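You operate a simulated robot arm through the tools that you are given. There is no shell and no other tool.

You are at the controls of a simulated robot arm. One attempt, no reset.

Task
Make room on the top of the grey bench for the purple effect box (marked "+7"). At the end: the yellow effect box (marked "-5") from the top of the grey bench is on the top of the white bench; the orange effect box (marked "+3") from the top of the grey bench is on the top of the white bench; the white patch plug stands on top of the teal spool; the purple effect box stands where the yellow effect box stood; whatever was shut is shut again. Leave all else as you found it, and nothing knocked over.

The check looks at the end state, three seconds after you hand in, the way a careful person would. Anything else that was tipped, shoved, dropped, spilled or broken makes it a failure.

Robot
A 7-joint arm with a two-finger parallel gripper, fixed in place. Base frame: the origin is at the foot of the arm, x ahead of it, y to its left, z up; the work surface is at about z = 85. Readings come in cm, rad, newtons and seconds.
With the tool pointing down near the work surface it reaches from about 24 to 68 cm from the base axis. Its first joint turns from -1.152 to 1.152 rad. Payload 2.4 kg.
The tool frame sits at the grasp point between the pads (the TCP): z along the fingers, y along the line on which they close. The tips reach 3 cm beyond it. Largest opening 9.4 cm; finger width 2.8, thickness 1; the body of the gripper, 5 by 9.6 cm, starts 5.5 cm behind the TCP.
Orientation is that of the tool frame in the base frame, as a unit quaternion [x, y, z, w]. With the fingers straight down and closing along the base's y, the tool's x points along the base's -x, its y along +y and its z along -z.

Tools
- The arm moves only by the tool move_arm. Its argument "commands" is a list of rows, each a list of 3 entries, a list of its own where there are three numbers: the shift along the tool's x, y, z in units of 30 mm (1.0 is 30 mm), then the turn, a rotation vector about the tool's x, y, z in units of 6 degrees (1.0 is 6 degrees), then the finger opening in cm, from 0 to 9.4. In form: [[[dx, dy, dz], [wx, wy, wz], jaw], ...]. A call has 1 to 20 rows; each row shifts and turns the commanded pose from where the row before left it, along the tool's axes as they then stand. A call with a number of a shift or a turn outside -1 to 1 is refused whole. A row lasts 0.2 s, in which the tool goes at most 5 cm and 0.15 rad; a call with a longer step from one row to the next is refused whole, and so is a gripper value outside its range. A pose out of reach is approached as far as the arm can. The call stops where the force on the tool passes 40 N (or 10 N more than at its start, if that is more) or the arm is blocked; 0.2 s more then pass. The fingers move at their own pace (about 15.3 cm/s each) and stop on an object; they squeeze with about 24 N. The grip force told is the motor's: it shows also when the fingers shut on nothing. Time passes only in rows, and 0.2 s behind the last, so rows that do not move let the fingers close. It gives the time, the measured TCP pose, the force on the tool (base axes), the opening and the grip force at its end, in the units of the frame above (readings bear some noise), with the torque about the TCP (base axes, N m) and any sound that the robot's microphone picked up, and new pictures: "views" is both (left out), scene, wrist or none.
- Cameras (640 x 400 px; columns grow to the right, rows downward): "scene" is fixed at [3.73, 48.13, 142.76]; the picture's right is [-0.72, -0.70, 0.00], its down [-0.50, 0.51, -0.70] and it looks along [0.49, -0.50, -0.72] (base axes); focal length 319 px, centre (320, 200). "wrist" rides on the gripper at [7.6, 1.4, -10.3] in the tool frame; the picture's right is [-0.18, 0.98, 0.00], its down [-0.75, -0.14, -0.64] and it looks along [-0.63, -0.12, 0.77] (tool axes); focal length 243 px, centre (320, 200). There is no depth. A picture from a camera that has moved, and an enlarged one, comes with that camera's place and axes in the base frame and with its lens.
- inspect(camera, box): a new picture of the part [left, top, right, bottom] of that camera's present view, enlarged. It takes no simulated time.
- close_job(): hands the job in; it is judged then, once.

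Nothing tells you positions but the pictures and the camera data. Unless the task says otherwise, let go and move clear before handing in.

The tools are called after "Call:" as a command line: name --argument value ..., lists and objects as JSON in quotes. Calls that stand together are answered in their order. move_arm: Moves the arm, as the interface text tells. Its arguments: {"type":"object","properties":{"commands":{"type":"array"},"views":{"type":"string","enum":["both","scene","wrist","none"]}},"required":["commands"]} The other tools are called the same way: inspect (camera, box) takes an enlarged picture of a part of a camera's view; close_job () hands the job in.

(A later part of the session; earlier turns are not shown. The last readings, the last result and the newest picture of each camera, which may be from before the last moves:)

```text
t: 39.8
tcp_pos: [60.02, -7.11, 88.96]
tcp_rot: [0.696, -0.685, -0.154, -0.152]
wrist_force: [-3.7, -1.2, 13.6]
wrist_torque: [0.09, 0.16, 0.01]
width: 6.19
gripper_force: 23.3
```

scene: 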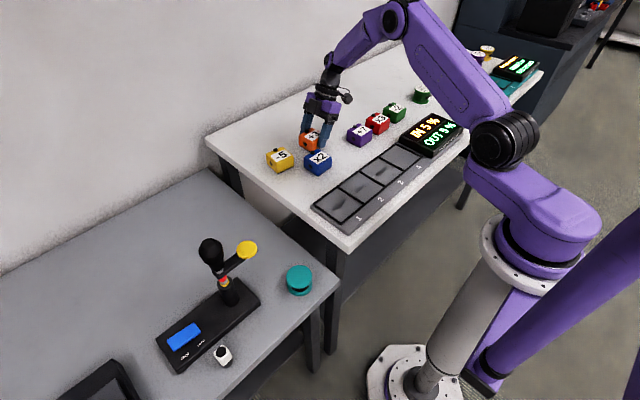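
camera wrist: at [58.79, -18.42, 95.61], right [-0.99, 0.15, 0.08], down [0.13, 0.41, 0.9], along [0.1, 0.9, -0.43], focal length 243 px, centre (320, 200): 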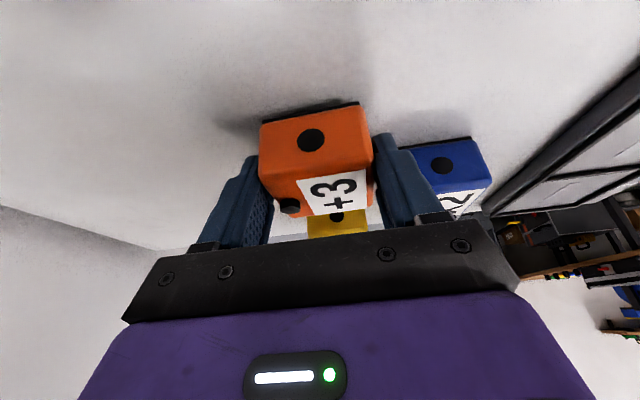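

Orange has touched down on the white bench. I'll release it and back straight up.

Call:
move_arm --commands '[[[0.01, 0, 0.02], [0, 0, 0], 3], [[0, 0, 0], [0, 0, 0], 5.8], [[0, 0, 0], [0, 0, 0], 6.8], [[0, 0, 0], [0, 0, 0], 7.6], [[0, 0, 0], [0, 0, 0], 8.4], [[-0.127, 0, -0.272], [0, 0, 0], 8.4], [[-0.254, 0, -0.544], [0, 0, 0], 8.4], [[-0.338, 0, -0.725], [0, 0, 0], 8.4], [[-0.338, 0, -0.725], [0, 0, 0], 8.4], [[-0.338, 0, -0.725], [0, 0, 0], 8.4], [[0, 0, 0], [0, 0, 0], 8.4]]'

```text
t: 42.2
tcp_pos: [60.01, -7.12, 98.88]
tcp_rot: [0.696, -0.685, -0.154, -0.151]
wrist_force: [-0.4, -0.8, 0.6]
wrist_torque: [0.0, 0.05, 0.0]
width: 8.38
gripper_force: 0.0
camera wrist: at [58.83, -18.43, 104.84], right [-0.99, 0.15, 0.08], down [0.13, 0.41, 0.9], along [0.1, 0.9, -0.43], focal length 243 px, centre (320, 200)
```

scene: 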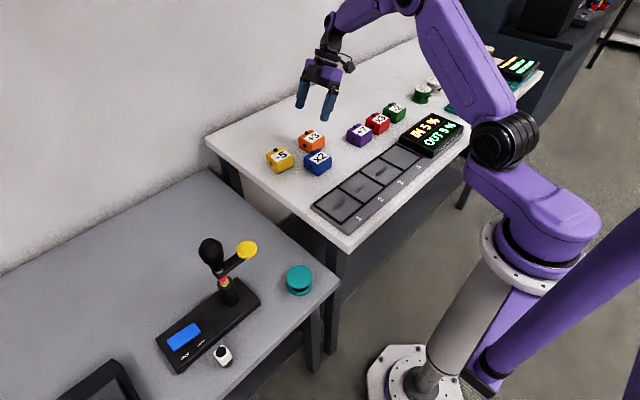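
wrist: 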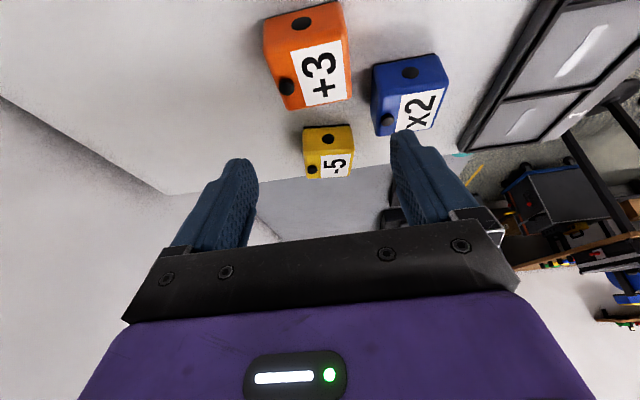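

Both boxes stand on the white bench. Next is purple. I'll bring the tool back to vertical and move near (52, -14) to look.

Call:
move_arm --commands '[[[0, 0, 0], [0, 0.8333, 0], 8.4], [[0, 0, 0], [0, 0.8333, 0], 8.4], [[0, 0, 0], [0, 0.8333, 0], 8.4], [[0, 0, 0], [0, 0.8333, 0], 8.4], [[0, 0, 0], [0, 0.8335, 0], 8.4], [[0.753, 0.9, 0], [0, 0, 0], 8.4], [[0.753, 0.9, 0], [0, 0, 0], 8.4], [[0.753, 0.9, 0], [0, 0, 0], 8.4], [[0, 0, 0], [0, 0, 0], 8.4]]'

```text
t: 44.2
tcp_pos: [52.1, -14.01, 98.77]
tcp_rot: [0.713, -0.702, 0.0, 0.0]
wrist_force: [0.0, 0.0, 0.1]
wrist_torque: [0.0, 0.0, 0.03]
width: 8.4
gripper_force: 0.1
camera wrist: at [50.86, -21.75, 109.03], right [-0.99, 0.17, 0.0], down [0.13, 0.76, 0.64], along [0.11, 0.63, -0.77], focal length 243 px, centre (320, 200)
```

scene: 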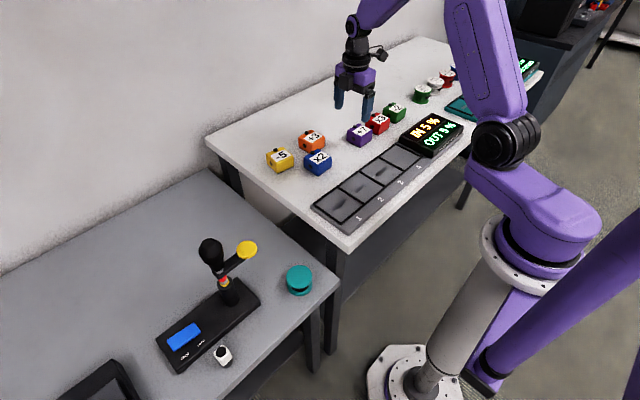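
wrist: 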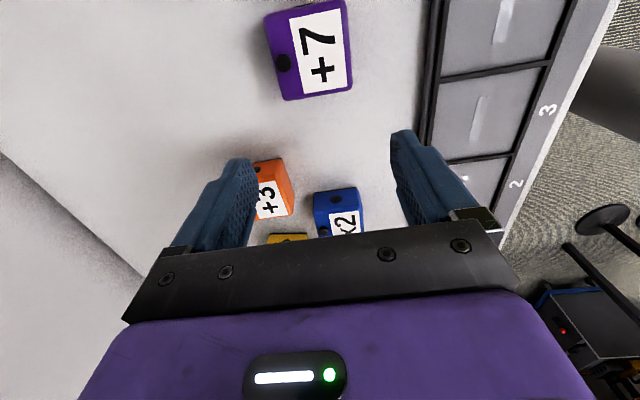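

Call:
inspect --camera "wrist" --box '[240, 0, 400, 100]'

Call:
inspect --camera "scene" --box '[255, 60, 415, 180]'

```text
4.00 times, centred on (320, 50) of wrist
camera zoom: at [50.86, -21.75, 109.03], right [-0.99, 0.17, 0.0], down [0.13, 0.76, 0.64], along [0.11, 0.63, -0.77], focal length 970 px, centre (320, 800)
```

zoom: 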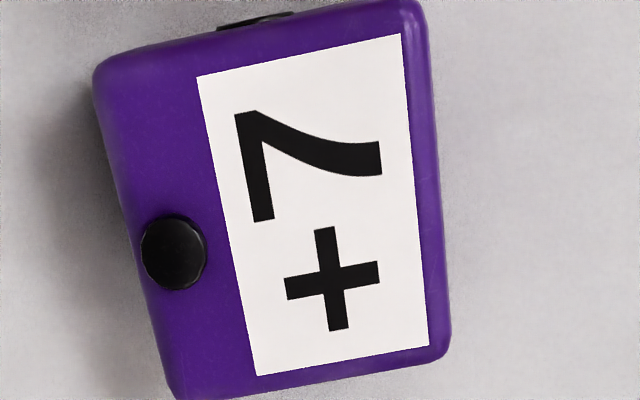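

```text
3.33 times, centred on (335, 120) of scene
camera zoom: at [3.73, 48.13, 142.76], right [-0.72, -0.7, 0.0], down [-0.5, 0.51, -0.7], along [0.49, -0.5, -0.72], focal length 1062 px, centre (270, 467)
```

zoom: 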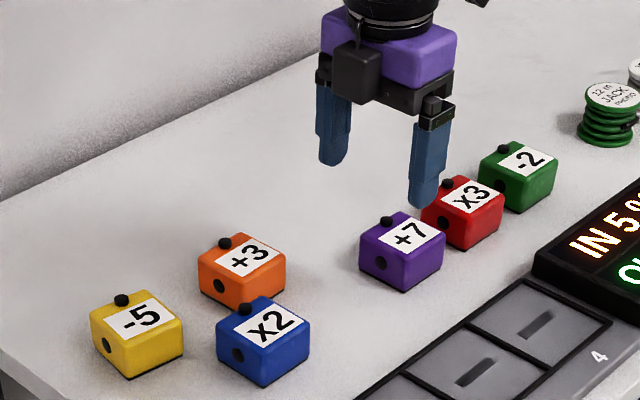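

Purple is centred at about (52.0, -18.7), nearly axis-aligned, with its label facing the same way as yellow's. I'll move above it and check the alignment.

Call:
move_arm --commands '[[[0.78, 0.03, 0], [0, 0, 0.25], 8.6], [[0.78, 0.03, 0], [0, 0, 0], 8.6], [[0, 0, 0.6], [0, 0, 0], 8.6], [[0, 0, 0.4], [0, 0, 0], 8.6], [[0, 0, 0], [0, 0, 0], 8.6]]'

```text
t: 45.4
tcp_pos: [52.05, -18.62, 95.87]
tcp_rot: [-0.703, 0.711, 0.0, 0.0]
wrist_force: [-0.2, -0.1, 0.0]
wrist_torque: [0.02, -0.01, -0.01]
width: 8.58
gripper_force: 0.1
camera wrist: at [50.46, -26.38, 106.03], right [-0.98, 0.19, 0.0], down [0.15, 0.75, 0.64], along [0.12, 0.63, -0.77], focal length 243 px, centre (320, 200)
```

scene: 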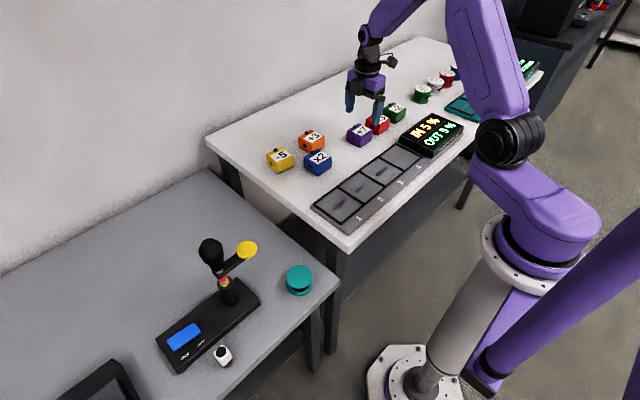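
wrist: 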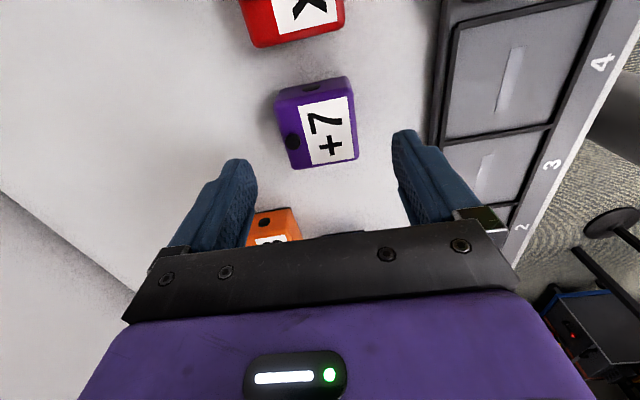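

Call:
move_arm --commands '[[[0.05, 0, 0.7], [0, 0, 0], 8.6], [[0.05, 0, 0.7], [0, 0, 0], 8.6], [[0, 0, 0.6], [0, 0, 0], 8.6], [[0, 0, 0.27], [0, 0, 0], 8.6], [[0, 0, 0], [0, 0, 0], 8.6]]'

```text
t: 46.6
tcp_pos: [51.76, -18.94, 89.0]
tcp_rot: [-0.703, 0.711, 0.0, 0.0]
wrist_force: [0.6, 0.1, 0.0]
wrist_torque: [-0.01, 0.0, -0.01]
width: 8.63
gripper_force: 0.1
camera wrist: at [50.34, -26.65, 99.29], right [-0.98, 0.19, 0.0], down [0.15, 0.75, 0.64], along [0.12, 0.63, -0.77], focal length 243 px, centre (320, 200)
```

scene: 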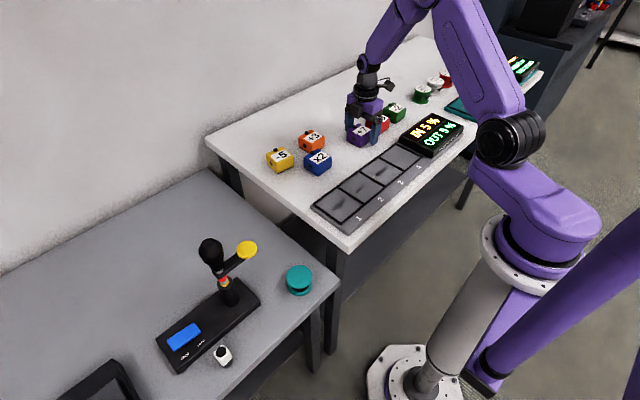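
wrist: 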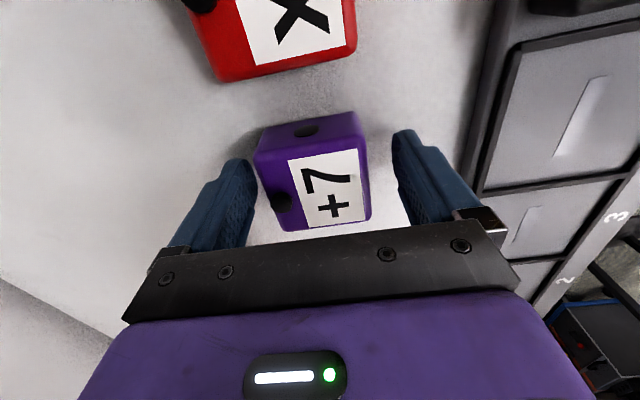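

Call:
move_arm --commands '[[[0, -0.1, 0], [0, 0, 0], 8.6], [[0, 0, 0], [0, 0, 0], 8], [[0, 0, 0], [0, 0, 0], 7.2], [[0, 0, 0], [0, 0, 0], 6.6], [[0, 0, 0], [0, 0, 0], 6], [[0, 0, 0], [0, 0, 0], 3], [[0, 0, 0], [0, 0, 0], 3], [[0, 0, 0], [0, 0, 0], 3]]' --views "wrist"

```text
t: 48.4
tcp_pos: [52.03, -18.91, 89.11]
tcp_rot: [-0.703, 0.711, 0.0, 0.0]
wrist_force: [0.1, 0.3, 0.1]
wrist_torque: [0.01, 0.06, 0.01]
width: 6.22
gripper_force: 24.0
camera wrist: at [50.62, -26.63, 99.3], right [-0.98, 0.19, 0.0], down [0.15, 0.75, 0.64], along [0.12, 0.63, -0.77], focal length 243 px, centre (320, 200)
```

wrist: 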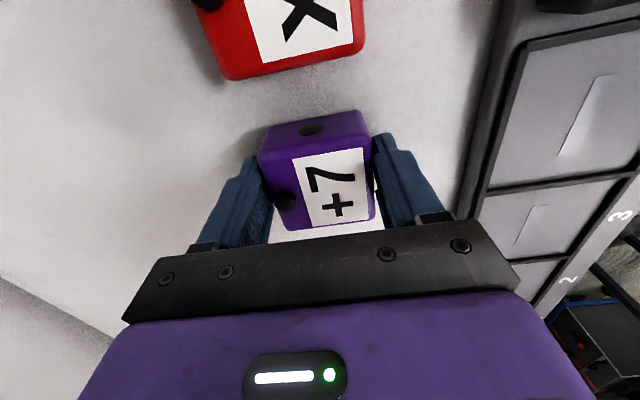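

Purple is gripped in the same way as yellow was (6.22 cm). I'll lift it and carry it along y toward the yellow box's old spot.

Call:
move_arm --commands '[[[0, 0, -0.3], [0, 0, 0], 3], [[0, 0, -0.6], [0, 0, 0], 3], [[0, 0, -0.9], [0, 0, 0], 3], [[0, 0, -0.9], [0, 0, 0], 3], [[0, 0, -0.9], [0, 0, 0], 3], [[0, 0, -0.3], [0, 0, 0], 3], [[-0.9, 0, 0], [0, 0, 0], 3], [[-0.9, 0, 0], [0, 0, 0], 3], [[-0.9, 0, 0], [0, 0, 0], 3], [[-0.9, 0, 0], [0, 0, 0], 3], [[-0.9, 0, 0], [0, 0, 0], 3], [[-0.9, 0, 0], [0, 0, 0], 3], [[-0.9, 0, 0], [0, 0, 0], 3], [[-0.9, 0, 0], [0, 0, 0], 3], [[0, 0, 0], [0, 0, 0], 3]]'

```text
t: 51.6
tcp_pos: [52.25, 2.54, 100.72]
tcp_rot: [-0.703, 0.711, 0.0, -0.001]
wrist_force: [0.7, 0.2, -0.8]
wrist_torque: [0.0, 0.02, -0.02]
width: 6.22
gripper_force: 23.7
camera wrist: at [50.82, -5.06, 110.93], right [-0.98, 0.19, 0.0], down [0.15, 0.75, 0.64], along [0.12, 0.63, -0.77], focal length 243 px, centre (320, 200)
```

scene: 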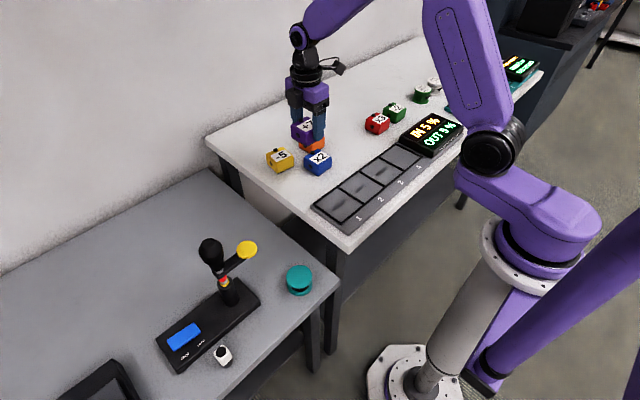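
wrist: 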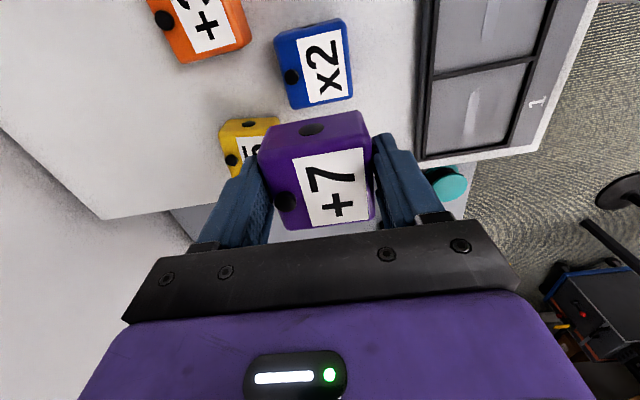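

Call:
move_arm --commands '[[[-0.957, 0.017, 0], [0, 0, 0], 3], [[-0.957, 0.017, 0], [0, 0, 0], 3], [[-0.957, 0.017, 0], [0, 0, 0], 3], [[-0.957, 0.017, 0], [0, 0, 0], 3], [[-0.957, 0.017, 0], [0, 0, 0], 3], [[-0.957, 0.017, 0], [0, 0, 0], 3], [[-0.957, 0.017, 0], [0, 0, 0], 3], [[-0.957, 0.017, 0], [0, 0, 0], 3], [[0, 0, 0], [0, 0, 0.65], 3], [[0, 0, 0], [0, 0, 0.65], 3], [[0, 0, 0], [0, 0, 0], 3]]'

```text
t: 54.0
tcp_pos: [52.22, 25.54, 100.62]
tcp_rot: [-0.653, 0.757, 0.0, 0.0]
wrist_force: [0.4, 0.5, -0.3]
wrist_torque: [0.03, 0.01, 0.0]
width: 6.22
gripper_force: 23.6
camera wrist: at [49.69, 18.16, 110.91], right [-0.95, 0.33, 0.0], down [0.25, 0.72, 0.64], along [0.21, 0.61, -0.77], focal length 243 px, centre (320, 200)
```

scene: 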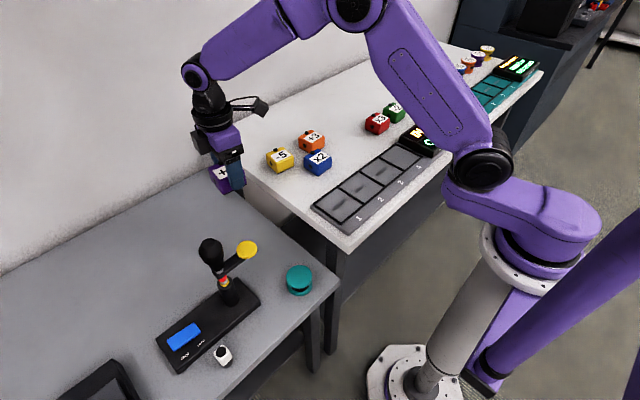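
wrist: 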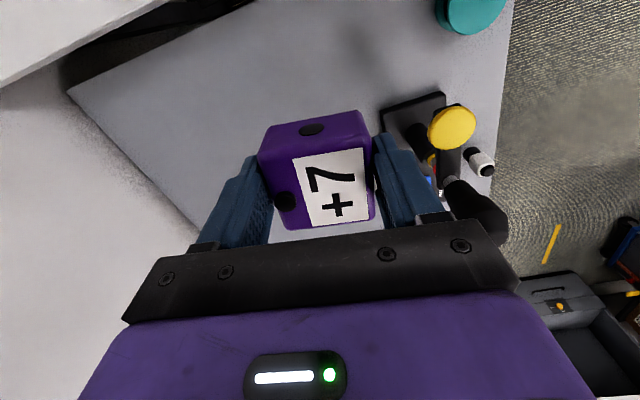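

Purple is above yellow's old spot at the same yaw. I'll lower it to just above the bench.

Call:
move_arm --commands '[[[0, 0.03, 0.5], [0, 0, 0], 3], [[0, 0, 0.95], [0, 0, 0], 3], [[0, 0, 0.95], [0, 0, 0], 3], [[0, 0, 0.95], [0, 0, 0], 3], [[0, 0, 0.95], [0, 0, 0], 3], [[0, 0, 0.95], [0, 0, 0], 3], [[0, 0, 0.95], [0, 0, 0], 3], [[0, 0, 0.6], [0, 0, 0], 3], [[0, 0, 0.3], [0, 0, 0], 3], [[0, 0, 0.1], [0, 0, 0], 3], [[0, 0, 0], [0, 0, 0], 3]]'

```text
t: 56.4
tcp_pos: [52.16, 25.74, 79.01]
tcp_rot: [-0.653, 0.757, 0.0, 0.0]
wrist_force: [-0.2, -0.1, -1.6]
wrist_torque: [0.02, -0.02, -0.04]
width: 6.22
gripper_force: 24.9
camera wrist: at [49.65, 18.27, 89.29], right [-0.95, 0.33, 0.0], down [0.25, 0.72, 0.64], along [0.21, 0.61, -0.77], focal length 243 px, centre (320, 200)
```

scene: 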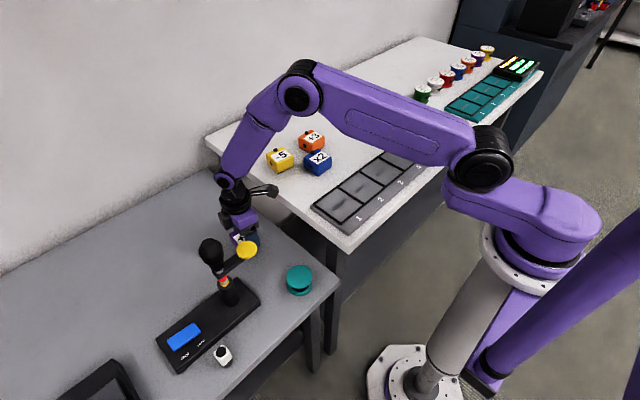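
wrist: 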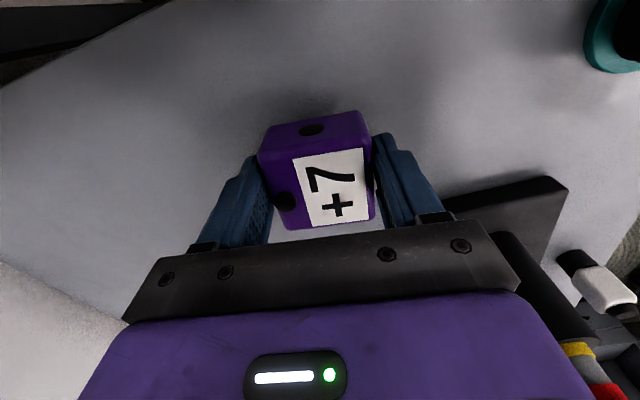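

Call:
move_arm --commands '[[[0, 0, 0.1], [0, 0, 0], 3], [[0, 0, 0.1], [0, 0, 0], 3], [[0, 0, 0], [0, 0, 0], 3]]' --views "none"

Call:
move_arm --commands '[[[0, 0, 0.05], [0, 0, 0], 3], [[0, 0, 0], [0, 0, 0], 3]]' --views "none"

```text
t: 57.2
tcp_pos: [52.06, 25.58, 78.37]
tcp_rot: [-0.654, 0.757, 0.0, 0.001]
wrist_force: [-0.8, -0.2, -1.9]
wrist_torque: [-0.04, 0.01, 0.0]
width: 6.24
gripper_force: 24.2
```

```text
t: 57.8
tcp_pos: [52.15, 25.76, 78.25]
tcp_rot: [-0.654, 0.756, 0.0, 0.0]
wrist_force: [-0.6, -0.1, -0.8]
wrist_torque: [-0.02, -0.01, -0.01]
width: 6.19
gripper_force: 23.7
```

Call:
move_arm --commands '[[[0, 0, 0.05], [0, 0, 0], 3], [[0, 0, 0], [0, 0, 0], 3]]' --views "none"

```text
t: 58.4
tcp_pos: [52.12, 25.7, 78.17]
tcp_rot: [-0.653, 0.757, -0.001, -0.001]
wrist_force: [0.3, 0.9, -1.6]
wrist_torque: [-0.02, -0.02, -0.01]
width: 6.23
gripper_force: 24.0
```

Call:
move_arm --commands '[[[0, 0, 0.05], [0, 0, 0], 3], [[0, 0, 0], [0, 0, 0], 3]]' --views "none"

```text
t: 59.0
tcp_pos: [52.08, 25.75, 78.08]
tcp_rot: [-0.653, 0.757, 0.0, 0.0]
wrist_force: [-2.8, -2.9, 12.0]
wrist_torque: [-0.06, 0.24, 0.04]
width: 6.24
gripper_force: 23.9
```

Purple has touched down at TCP (52.1, 25.7), which is the TCP position of the yellow pick. I'll release it and rise straight up.

Call:
move_arm --commands '[[[0, 0, 0.01], [0, 0, 0], 3], [[0, 0, 0], [0, 0, 0], 5.8], [[0, 0, 0], [0, 0, 0], 6.8], [[0, 0, 0], [0, 0, 0], 7.6], [[0, 0, 0], [0, 0, 0], 8.4], [[0, 0, -0.3], [0, 0, 0], 8.4], [[0, 0, -0.6], [0, 0, 0], 8.4], [[0, 0, -0.95], [0, 0, 0], 8.4], [[0, 0, -0.95], [0, 0, 0], 8.4], [[0, 0, -0.95], [0, 0, 0], 8.4], [[0, 0, -0.95], [0, 0, 0], 8.4], [[0, 0, -0.95], [0, 0, 0], 8.4], [[0, 0, -0.95], [0, 0, 0], 8.4], [[0, 0, 0], [0, 0, 0], 8.4]]'

```text
t: 62.0
tcp_pos: [52.15, 25.91, 97.61]
tcp_rot: [-0.653, 0.757, 0.0, 0.0]
wrist_force: [-0.2, 0.3, 0.5]
wrist_torque: [0.01, 0.01, 0.01]
width: 8.41
gripper_force: 0.1
camera wrist: at [49.63, 18.38, 107.95], right [-0.95, 0.33, 0.0], down [0.25, 0.73, 0.64], along [0.21, 0.61, -0.77], focal length 243 px, centre (320, 200)
```

scene: 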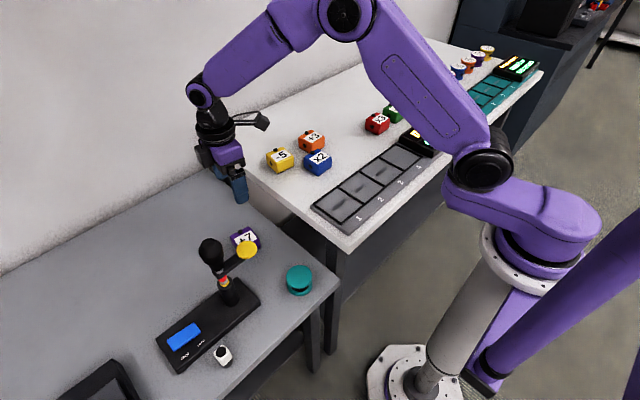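
wrist: 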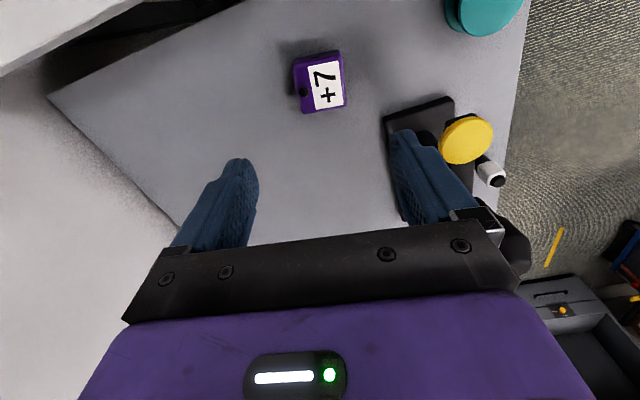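

Call:
inspect --camera "scene" --box '[160, 220, 320, 320]'

Call:
inspect --camera "scene" --box '[190, 330, 260, 374]'

Call:
inspect --camera "scene" --box '[270, 250, 330, 310]'

```text
4.00 times, centred on (240, 270) of scene
camera zoom: at [3.73, 48.13, 142.76], right [-0.72, -0.7, 0.0], down [-0.5, 0.51, -0.7], along [0.49, -0.5, -0.72], focal length 1275 px, centre (640, -80)
```

zoom: 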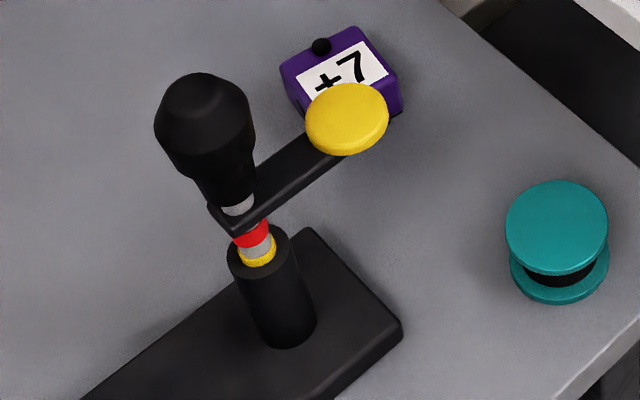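

```text
9.09 times, centred on (225, 352) of scene
camera zoom: at [3.73, 48.13, 142.76], right [-0.72, -0.7, 0.0], down [-0.5, 0.51, -0.7], along [0.49, -0.5, -0.72], focal length 2898 px, centre (1184, -1182)
```

zoom: 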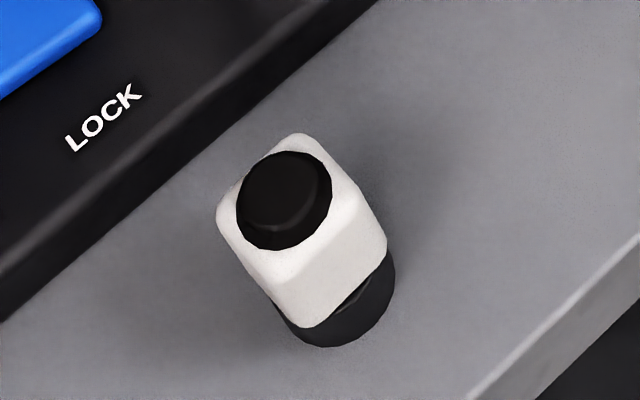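

```text
6.67 times, centred on (300, 280) of scene
camera zoom: at [3.73, 48.13, 142.76], right [-0.72, -0.7, 0.0], down [-0.5, 0.51, -0.7], along [0.49, -0.5, -0.72], focal length 2125 px, centre (453, -333)
```

zoom: 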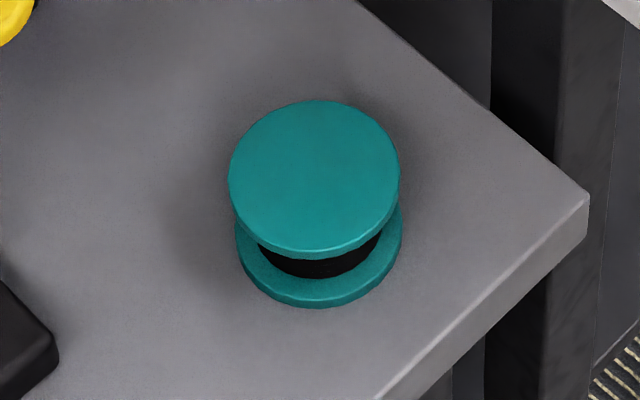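

Purple stands within about 2 mm of where yellow was, and the lever is unchanged. Next is the plug at about (31.7, 45.9) and the spool at about (33.4, 24.4). I'll rise well above the lever knob and cross to the plug's side.

Call:
move_arm --commands '[[[0, 0, -0.95], [0, 0, 0], 8.4], [[0, 0, -0.95], [0, 0, 0], 8.4], [[0, 0, -0.95], [0, 0, 0], 8.4], [[0, 0, -0.95], [0, 0, 0], 8.4], [[0, 0, -0.95], [0, 0, 0], 8.4], [[-0.552, 0.847, 0], [0, 0, 0], 8.4], [[-0.552, 0.847, 0], [0, 0, 0], 8.4], [[-0.552, 0.847, 0], [0, 0, 0], 8.4], [[-0.552, 0.847, 0], [0, 0, 0], 8.4], [[-0.552, 0.847, 0], [0, 0, 0], 8.4], [[-0.552, 0.847, 0], [0, 0, 0], 8.4], [[-0.552, 0.847, 0], [0, 0, 0], 8.4], [[-0.552, 0.847, 0], [0, 0, 0], 8.4], [[-0.552, 0.847, 0], [0, 0, 0], 8.4], [[0, 0, 0], [0, 0, 0], 8.4]]' --views "scene"

Call:
move_arm --commands '[[[0, 0, 0], [0, 0, 0.971], 8.4], [[0, 0, 0], [0, 0, 0.971], 8.4], [[0, 0, 0], [0, 0, 0.971], 8.4], [[0, 0, 0], [0, 0, 0.971], 8.4], [[0, 0, 0], [0, 0, 0.971], 8.4], [[0, 0, 0], [0, 0, 0.971], 8.4], [[0, 0, 0], [0, 0, 0.971], 8.4], [[0, 0, 0], [0, 0, 0.971], 8.4], [[0, 0, 0], [0, 0, 0.971], 8.4], [[0, 0, 0], [0, 0, 0.971], 8.4], [[0, 0, 0], [0, 0, 0.971], 8.4], [[0, 0, 0], [0, 0, 0.971], 8.4], [[0, 0, 0], [0, 0, 0.971], 8.4], [[0, 0, 0], [0, 0, 0.971], 8.4], [[0, 0, 0], [0, 0, 0], 8.4]]'

```text
t: 65.2
tcp_pos: [31.57, 43.72, 111.87]
tcp_rot: [-0.654, 0.757, 0.0, 0.0]
wrist_force: [0.3, -0.1, 0.9]
wrist_torque: [0.01, 0.0, -0.01]
width: 8.4
gripper_force: 0.0
```

scene: 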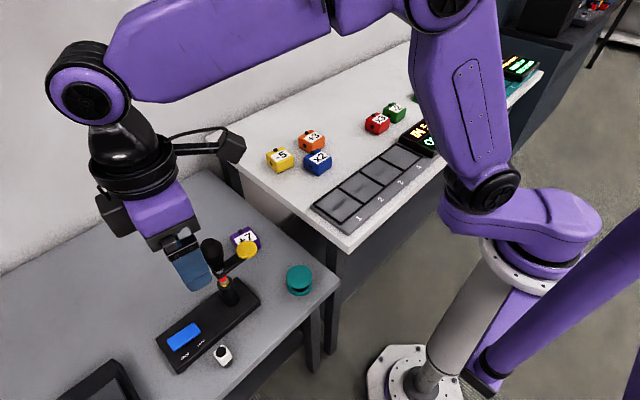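

```text
t: 68.4
tcp_pos: [31.62, 43.77, 112.05]
tcp_rot: [0.001, 1.0, 0.0, -0.001]
wrist_force: [0.4, 0.1, -0.1]
wrist_torque: [-0.01, 0.0, -0.01]
width: 8.42
gripper_force: 0.0
camera wrist: at [24.09, 45.16, 122.27], right [0.19, 0.98, 0.0], down [0.75, -0.14, 0.64], along [0.63, -0.12, -0.77], focal length 243 px, centre (320, 200)
```

scene: 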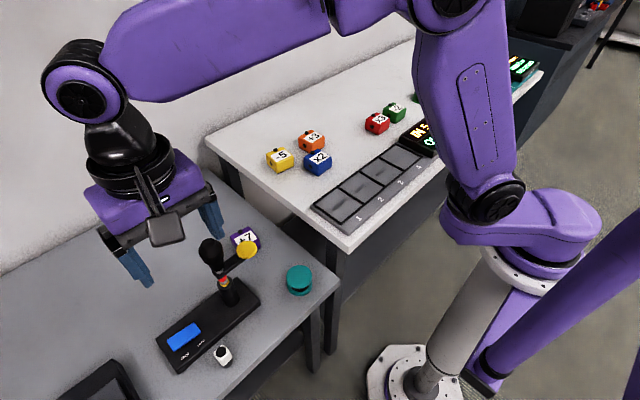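
wrist: 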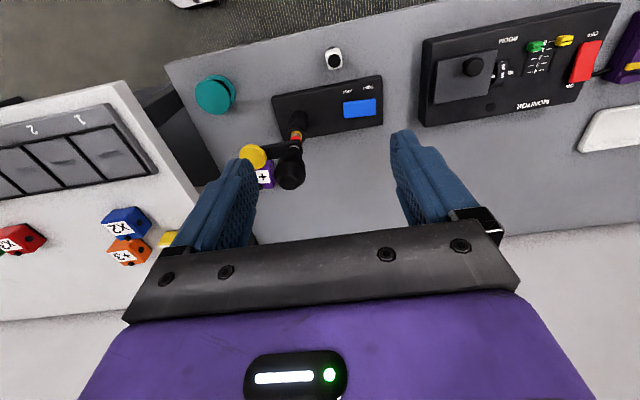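

Call:
inspect --camera "wrist" --box '[304, 34, 368, 84]'

Call:
inspect --camera "wrist" --box '[180, 60, 260, 130]'

```text
8.00 times, centred on (336, 59) of wrist
camera zoom: at [24.09, 45.16, 122.27], right [0.19, 0.98, 0.0], down [0.75, -0.14, 0.64], along [0.63, -0.12, -0.77], focal length 1941 px, centre (192, 1328)
```

zoom: 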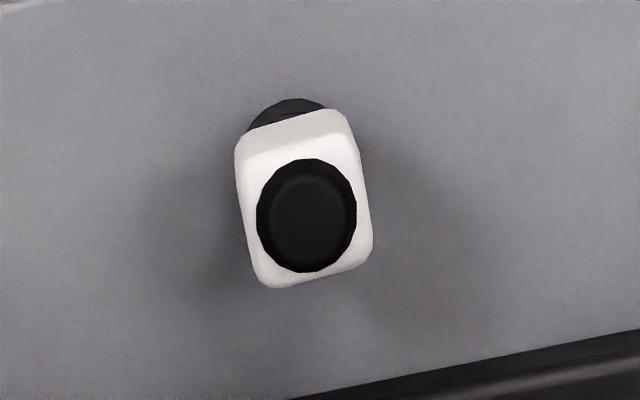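

```text
5.71 times, centred on (220, 95) of wrist
camera zoom: at [24.09, 45.16, 122.27], right [0.19, 0.98, 0.0], down [0.75, -0.14, 0.64], along [0.63, -0.12, -0.77], focal length 1386 px, centre (891, 800)
```

zoom: 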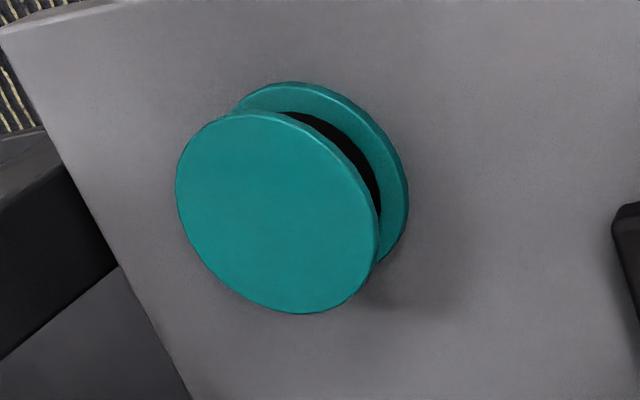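

The plug stands at about (31.7, 45.9), its top at z≈80.4, with a white body about 2.4 cm square aligned with the base axes. The spool top is centred at about (33.7, 24.4), z≈78.7. I'll move over the plug, lower partway, and narrow the jaw.

Call:
move_arm --commands '[[[-0.03, 0.71, 0.3], [0, 0, 0], 7], [[0, 0, 0.9], [0, 0, 0], 6], [[0, 0, 0.9], [0, 0, 0], 6], [[0, 0, 0.9], [0, 0, 0], 6], [[0, 0, 0.9], [0, 0, 0], 6], [[0, 0, 0.9], [0, 0, 0], 6], [[0, 0, 0.9], [0, 0, 0], 6], [[0, 0, 0.8], [0, 0, 0], 6], [[0, 0, 0], [0, 0, 0], 6]]'

```text
t: 70.4
tcp_pos: [31.82, 45.95, 92.29]
tcp_rot: [-0.001, 1.0, 0.0, 0.001]
wrist_force: [0.0, -0.2, 0.3]
wrist_torque: [0.01, -0.01, -0.04]
width: 5.99
gripper_force: 0.1
camera wrist: at [24.23, 47.2, 102.59], right [0.18, 0.98, 0.0], down [0.75, -0.14, 0.64], along [0.63, -0.12, -0.77], focal length 243 px, centre (320, 200)
```

scene: 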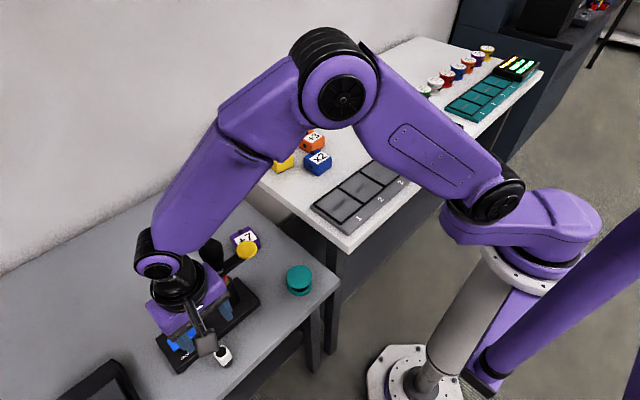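
wrist: 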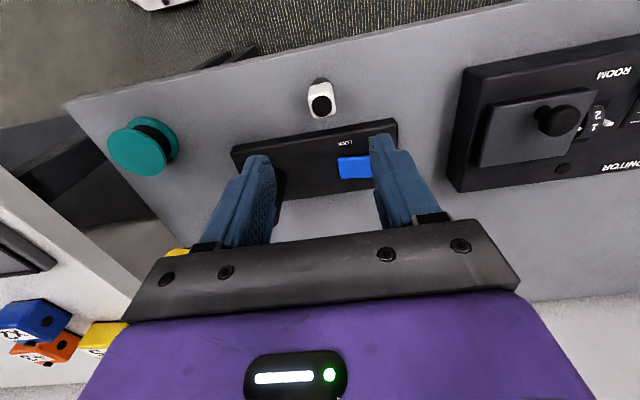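

Call:
move_arm --commands '[[[0.07, 0.01, 0.8], [0, 0, 0], 6], [[0, 0, 0.8], [0, 0, 0], 6], [[0, 0, 0.8], [0, 0, 0], 6], [[0, 0, 0.6], [0, 0, 0], 6], [[0, 0, 0], [0, 0, 0], 6]]'

Call:
inspect --camera "wrist" --box '[220, 60, 420, 220]'

Call:
inspect --camera "scene" --box '[120, 220, 280, 380]'

```text
t: 71.6
tcp_pos: [31.49, 45.97, 83.58]
tcp_rot: [0.0, 1.0, 0.0, -0.001]
wrist_force: [-0.3, -0.2, -0.2]
wrist_torque: [-0.03, 0.02, 0.01]
width: 5.98
gripper_force: 0.0
camera wrist: at [23.9, 47.26, 93.77], right [0.18, 0.98, 0.0], down [0.75, -0.14, 0.64], along [0.63, -0.12, -0.77], focal length 243 px, centre (320, 200)
```

scene: 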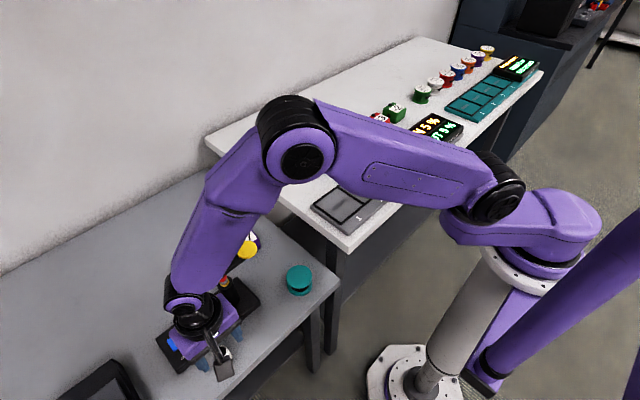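
wrist: 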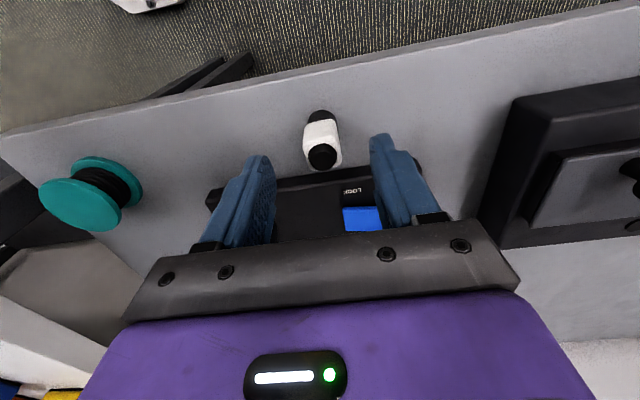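

```text
2.50 times, centred on (320, 140) of wrist
camera zoom: at [23.9, 47.26, 93.77], right [0.18, 0.98, 0.0], down [0.75, -0.14, 0.64], along [0.63, -0.12, -0.77], focal length 606 px, centre (320, 350)
```

zoom: 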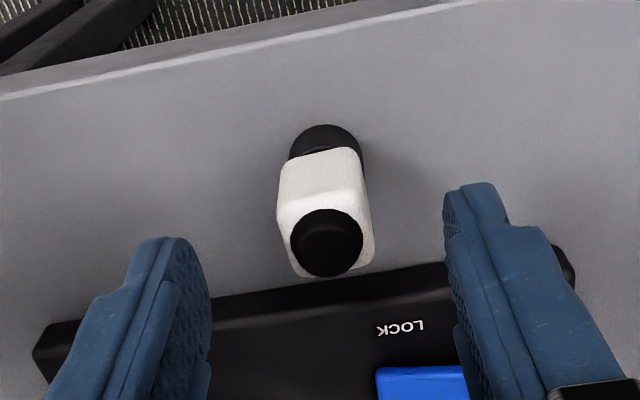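

```text
2.50 times, centred on (200, 300) of scene
camera zoom: at [3.73, 48.13, 142.76], right [-0.72, -0.7, 0.0], down [-0.5, 0.51, -0.7], along [0.49, -0.5, -0.72], focal length 797 px, centre (620, -50)
```

zoom: 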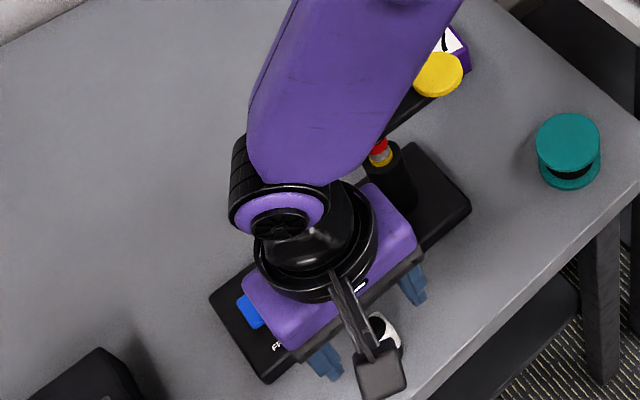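

The plug sits centred between the fingers (about 0.2 cm to +y). I'll descend to about z=79 and close on the white body.

Call:
move_arm --commands '[[[0, 0.06, 0.5], [0, 0, 0], 6], [[0, 0, 0.5], [0, 0, 0], 6], [[0, 0, 0.47], [0, 0, 0], 6], [[0, 0, 0], [0, 0, 0], 6]]' --views "wrist"

Call:
inspect --camera "wrist" --box '[220, 80, 420, 240]'

```text
t: 72.6
tcp_pos: [31.5, 46.12, 79.18]
tcp_rot: [0.0, 1.0, 0.0, 0.0]
wrist_force: [0.6, -0.8, 0.1]
wrist_torque: [-0.02, -0.01, 0.06]
width: 6.01
gripper_force: 0.1
camera wrist: at [23.86, 47.48, 89.27], right [0.18, 0.98, 0.0], down [0.75, -0.14, 0.64], along [0.63, -0.12, -0.77], focal length 243 px, centre (320, 200)
```

wrist: 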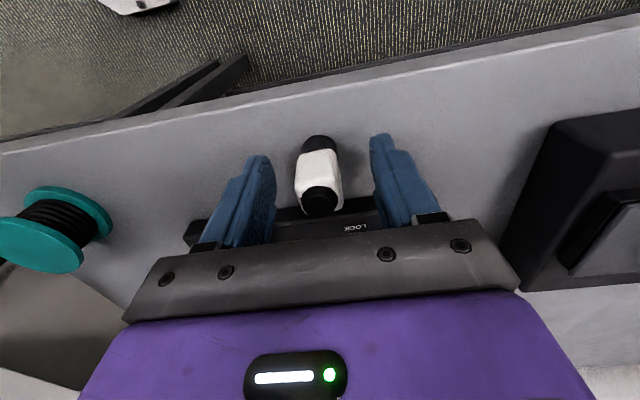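

```text
2.50 times, centred on (320, 160) of wrist
camera zoom: at [23.86, 47.48, 89.27], right [0.18, 0.98, 0.0], down [0.75, -0.14, 0.64], along [0.63, -0.12, -0.77], focal length 606 px, centre (320, 300)
```

zoom: 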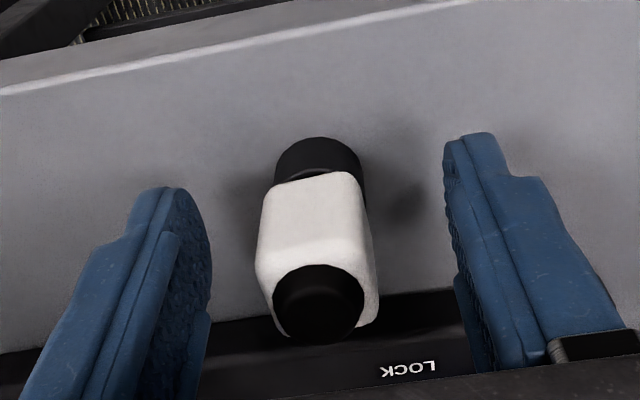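

Call:
move_arm --commands '[[[0, 0, 0], [0, 0, 0], 5], [[0, 0, 0], [0, 0, 0], 4], [[0, 0, 0], [0, 0, 0], 3.2], [[0, 0, 0], [0, 0, 0], 2.6], [[0, 0, 0], [0, 0, 0], 2.0], [[0, 0, 0], [0, 0, 0], 1.2], [[0, 0, 0], [0, 0, 0], 1.2], [[0, 0, 0], [0, 0, 0], 1.2]]' --views "wrist"

Call:
inspect --camera "wrist" --box '[220, 80, 420, 240]'

```text
t: 74.4
tcp_pos: [31.45, 46.12, 79.14]
tcp_rot: [0.0, 1.0, 0.001, 0.0]
wrist_force: [0.4, 0.2, 0.3]
wrist_torque: [0.01, 0.0, 0.0]
width: 2.99
gripper_force: 24.2
camera wrist: at [23.86, 47.48, 89.29], right [0.18, 0.98, 0.0], down [0.75, -0.14, 0.64], along [0.63, -0.12, -0.77], focal length 243 px, centre (320, 200)
```

wrist: 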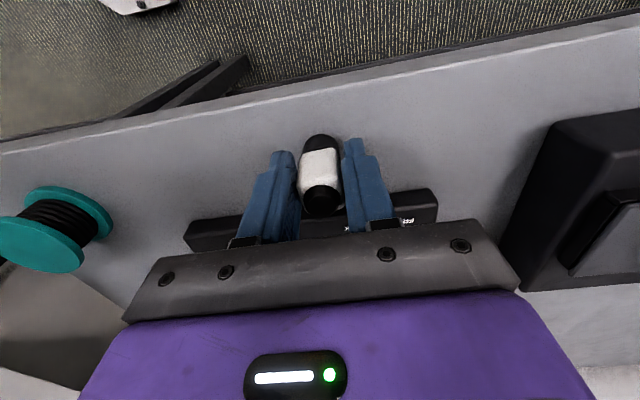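

```text
2.50 times, centred on (320, 160) of wrist
camera zoom: at [23.86, 47.48, 89.29], right [0.18, 0.98, 0.0], down [0.75, -0.14, 0.64], along [0.63, -0.12, -0.77], focal length 606 px, centre (320, 300)
```

zoom: 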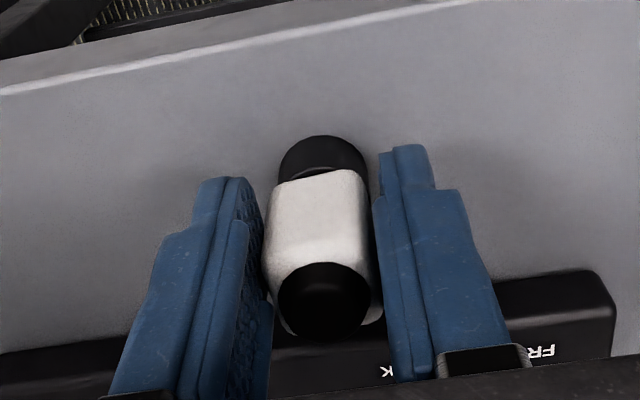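

The plug is gripped (3.0 cm at 24 N). I'll lift it straight up and check that it stays upright.

Call:
move_arm --commands '[[[0, 0, -0.2], [0, 0, 0], 1.2], [[0, 0, -0.5], [0, 0, 0], 1.2], [[0, 0, -0.9], [0, 0, 0], 1.2], [[0, 0, -0.9], [0, 0, 0], 1.2], [[0, 0, -0.9], [0, 0, 0], 1.2], [[0, 0, -0.9], [0, 0, 0], 1.2], [[0, 0, -0.9], [0, 0, 0], 1.2], [[0, 0, -0.6], [0, 0, 0], 1.2], [[0, 0, -0.2], [0, 0, 0], 1.2], [[0, 0, 0], [0, 0, 0], 1.2]]'

Call:
inspect --camera "wrist" --box '[220, 80, 420, 240]'

```text
t: 76.6
tcp_pos: [31.56, 46.17, 97.09]
tcp_rot: [0.0, 1.0, 0.0, 0.0]
wrist_force: [0.2, 0.7, -1.2]
wrist_torque: [0.01, 0.01, 0.0]
width: 2.95
gripper_force: 23.9
camera wrist: at [23.99, 47.5, 107.34], right [0.18, 0.98, 0.0], down [0.75, -0.14, 0.64], along [0.63, -0.12, -0.77], focal length 243 px, centre (320, 200)
```

scene: 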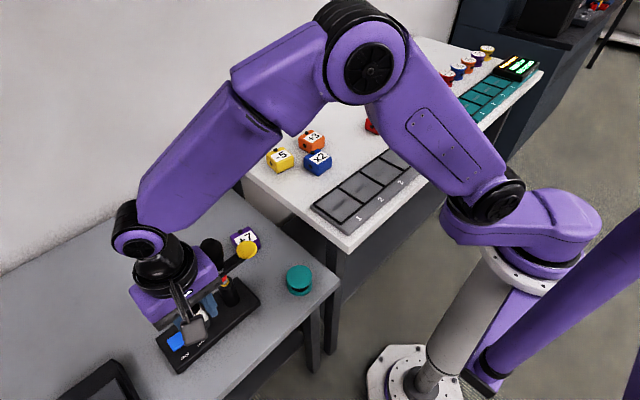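
wrist: 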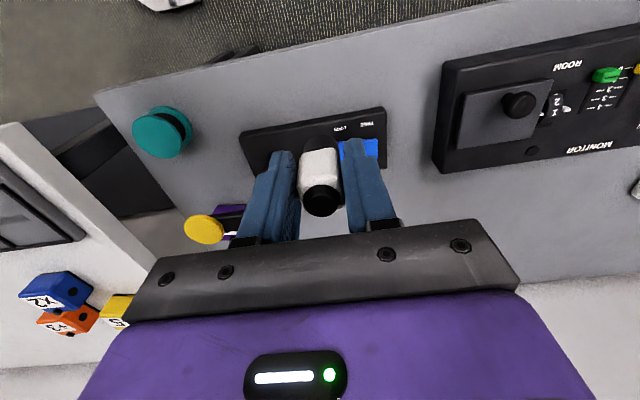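

```text
2.50 times, centred on (320, 160) of wrist
camera zoom: at [23.99, 47.5, 107.34], right [0.18, 0.98, 0.0], down [0.75, -0.14, 0.64], along [0.63, -0.12, -0.77], focal length 606 px, centre (320, 300)
```

zoom: 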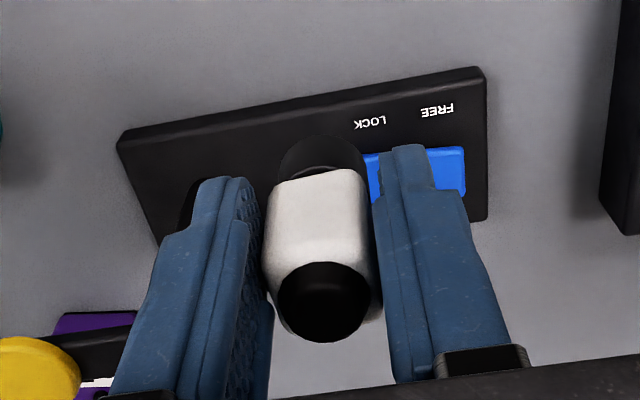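

The plug hangs upright. I'll move it across to above the spool at the same height.

Call:
move_arm --commands '[[[-0.083, -0.906, 0], [0, 0, 0], 1.2], [[-0.083, -0.906, 0], [0, 0, 0], 1.2], [[-0.083, -0.906, 0], [0, 0, 0], 1.2], [[-0.083, -0.906, 0], [0, 0, 0], 1.2], [[-0.083, -0.906, 0], [0, 0, 0], 1.2], [[-0.083, -0.906, 0], [0, 0, 0], 1.2], [[-0.083, -0.906, 0], [0, 0, 0], 1.2], [[-0.083, -0.906, 0], [0, 0, 0], 1.2], [[0, 0, 0], [0, 0, 0], 1.2]]'

Call:
inspect --camera "wrist" --box '[220, 40, 420, 200]'

Call:
inspect --camera "scene" --box '[180, 160, 340, 320]'

```text
t: 78.6
tcp_pos: [33.53, 24.26, 97.04]
tcp_rot: [-0.001, 1.0, 0.0, 0.0]
wrist_force: [1.1, 0.0, -0.5]
wrist_torque: [-0.03, -0.05, -0.01]
width: 2.99
gripper_force: 24.3
camera wrist: at [25.95, 25.7, 107.23], right [0.18, 0.98, 0.0], down [0.75, -0.14, 0.64], along [0.63, -0.12, -0.77], focal length 243 px, centre (320, 200)
```

scene: 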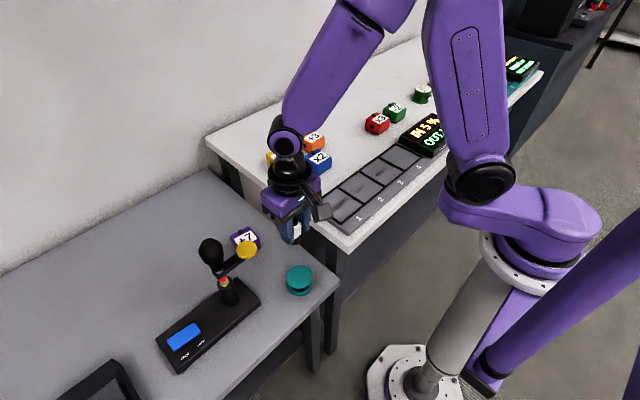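
wrist: 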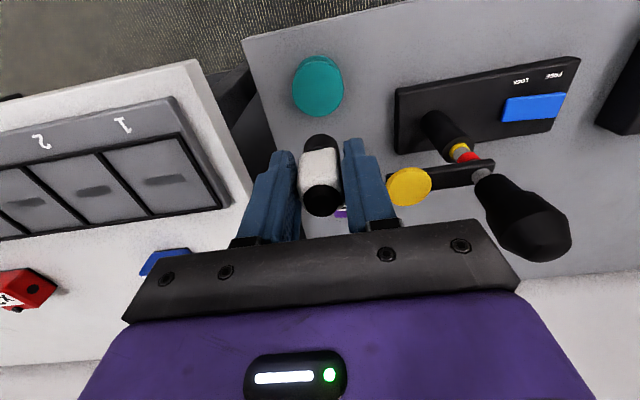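

```text
2.50 times, centred on (320, 120) of wrist
camera zoom: at [25.95, 25.7, 107.23], right [0.18, 0.98, 0.0], down [0.75, -0.14, 0.64], along [0.63, -0.12, -0.77], focal length 606 px, centre (320, 400)
```

zoom: 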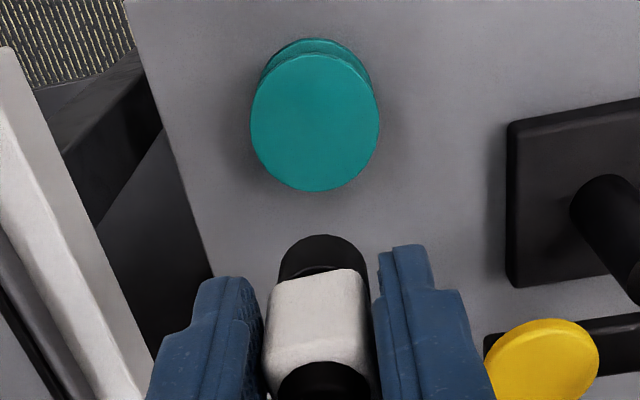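

```text
2.50 times, centred on (260, 240) of scene
camera zoom: at [3.74, 48.13, 142.76], right [-0.72, -0.7, 0.0], down [-0.5, 0.51, -0.7], along [0.49, -0.5, -0.72], focal length 797 px, centre (470, 100)
```

zoom: 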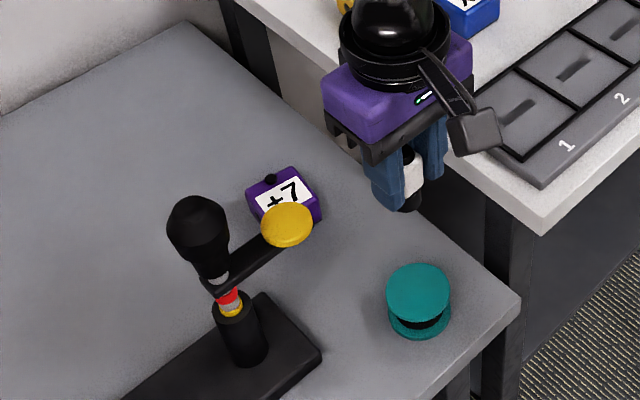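

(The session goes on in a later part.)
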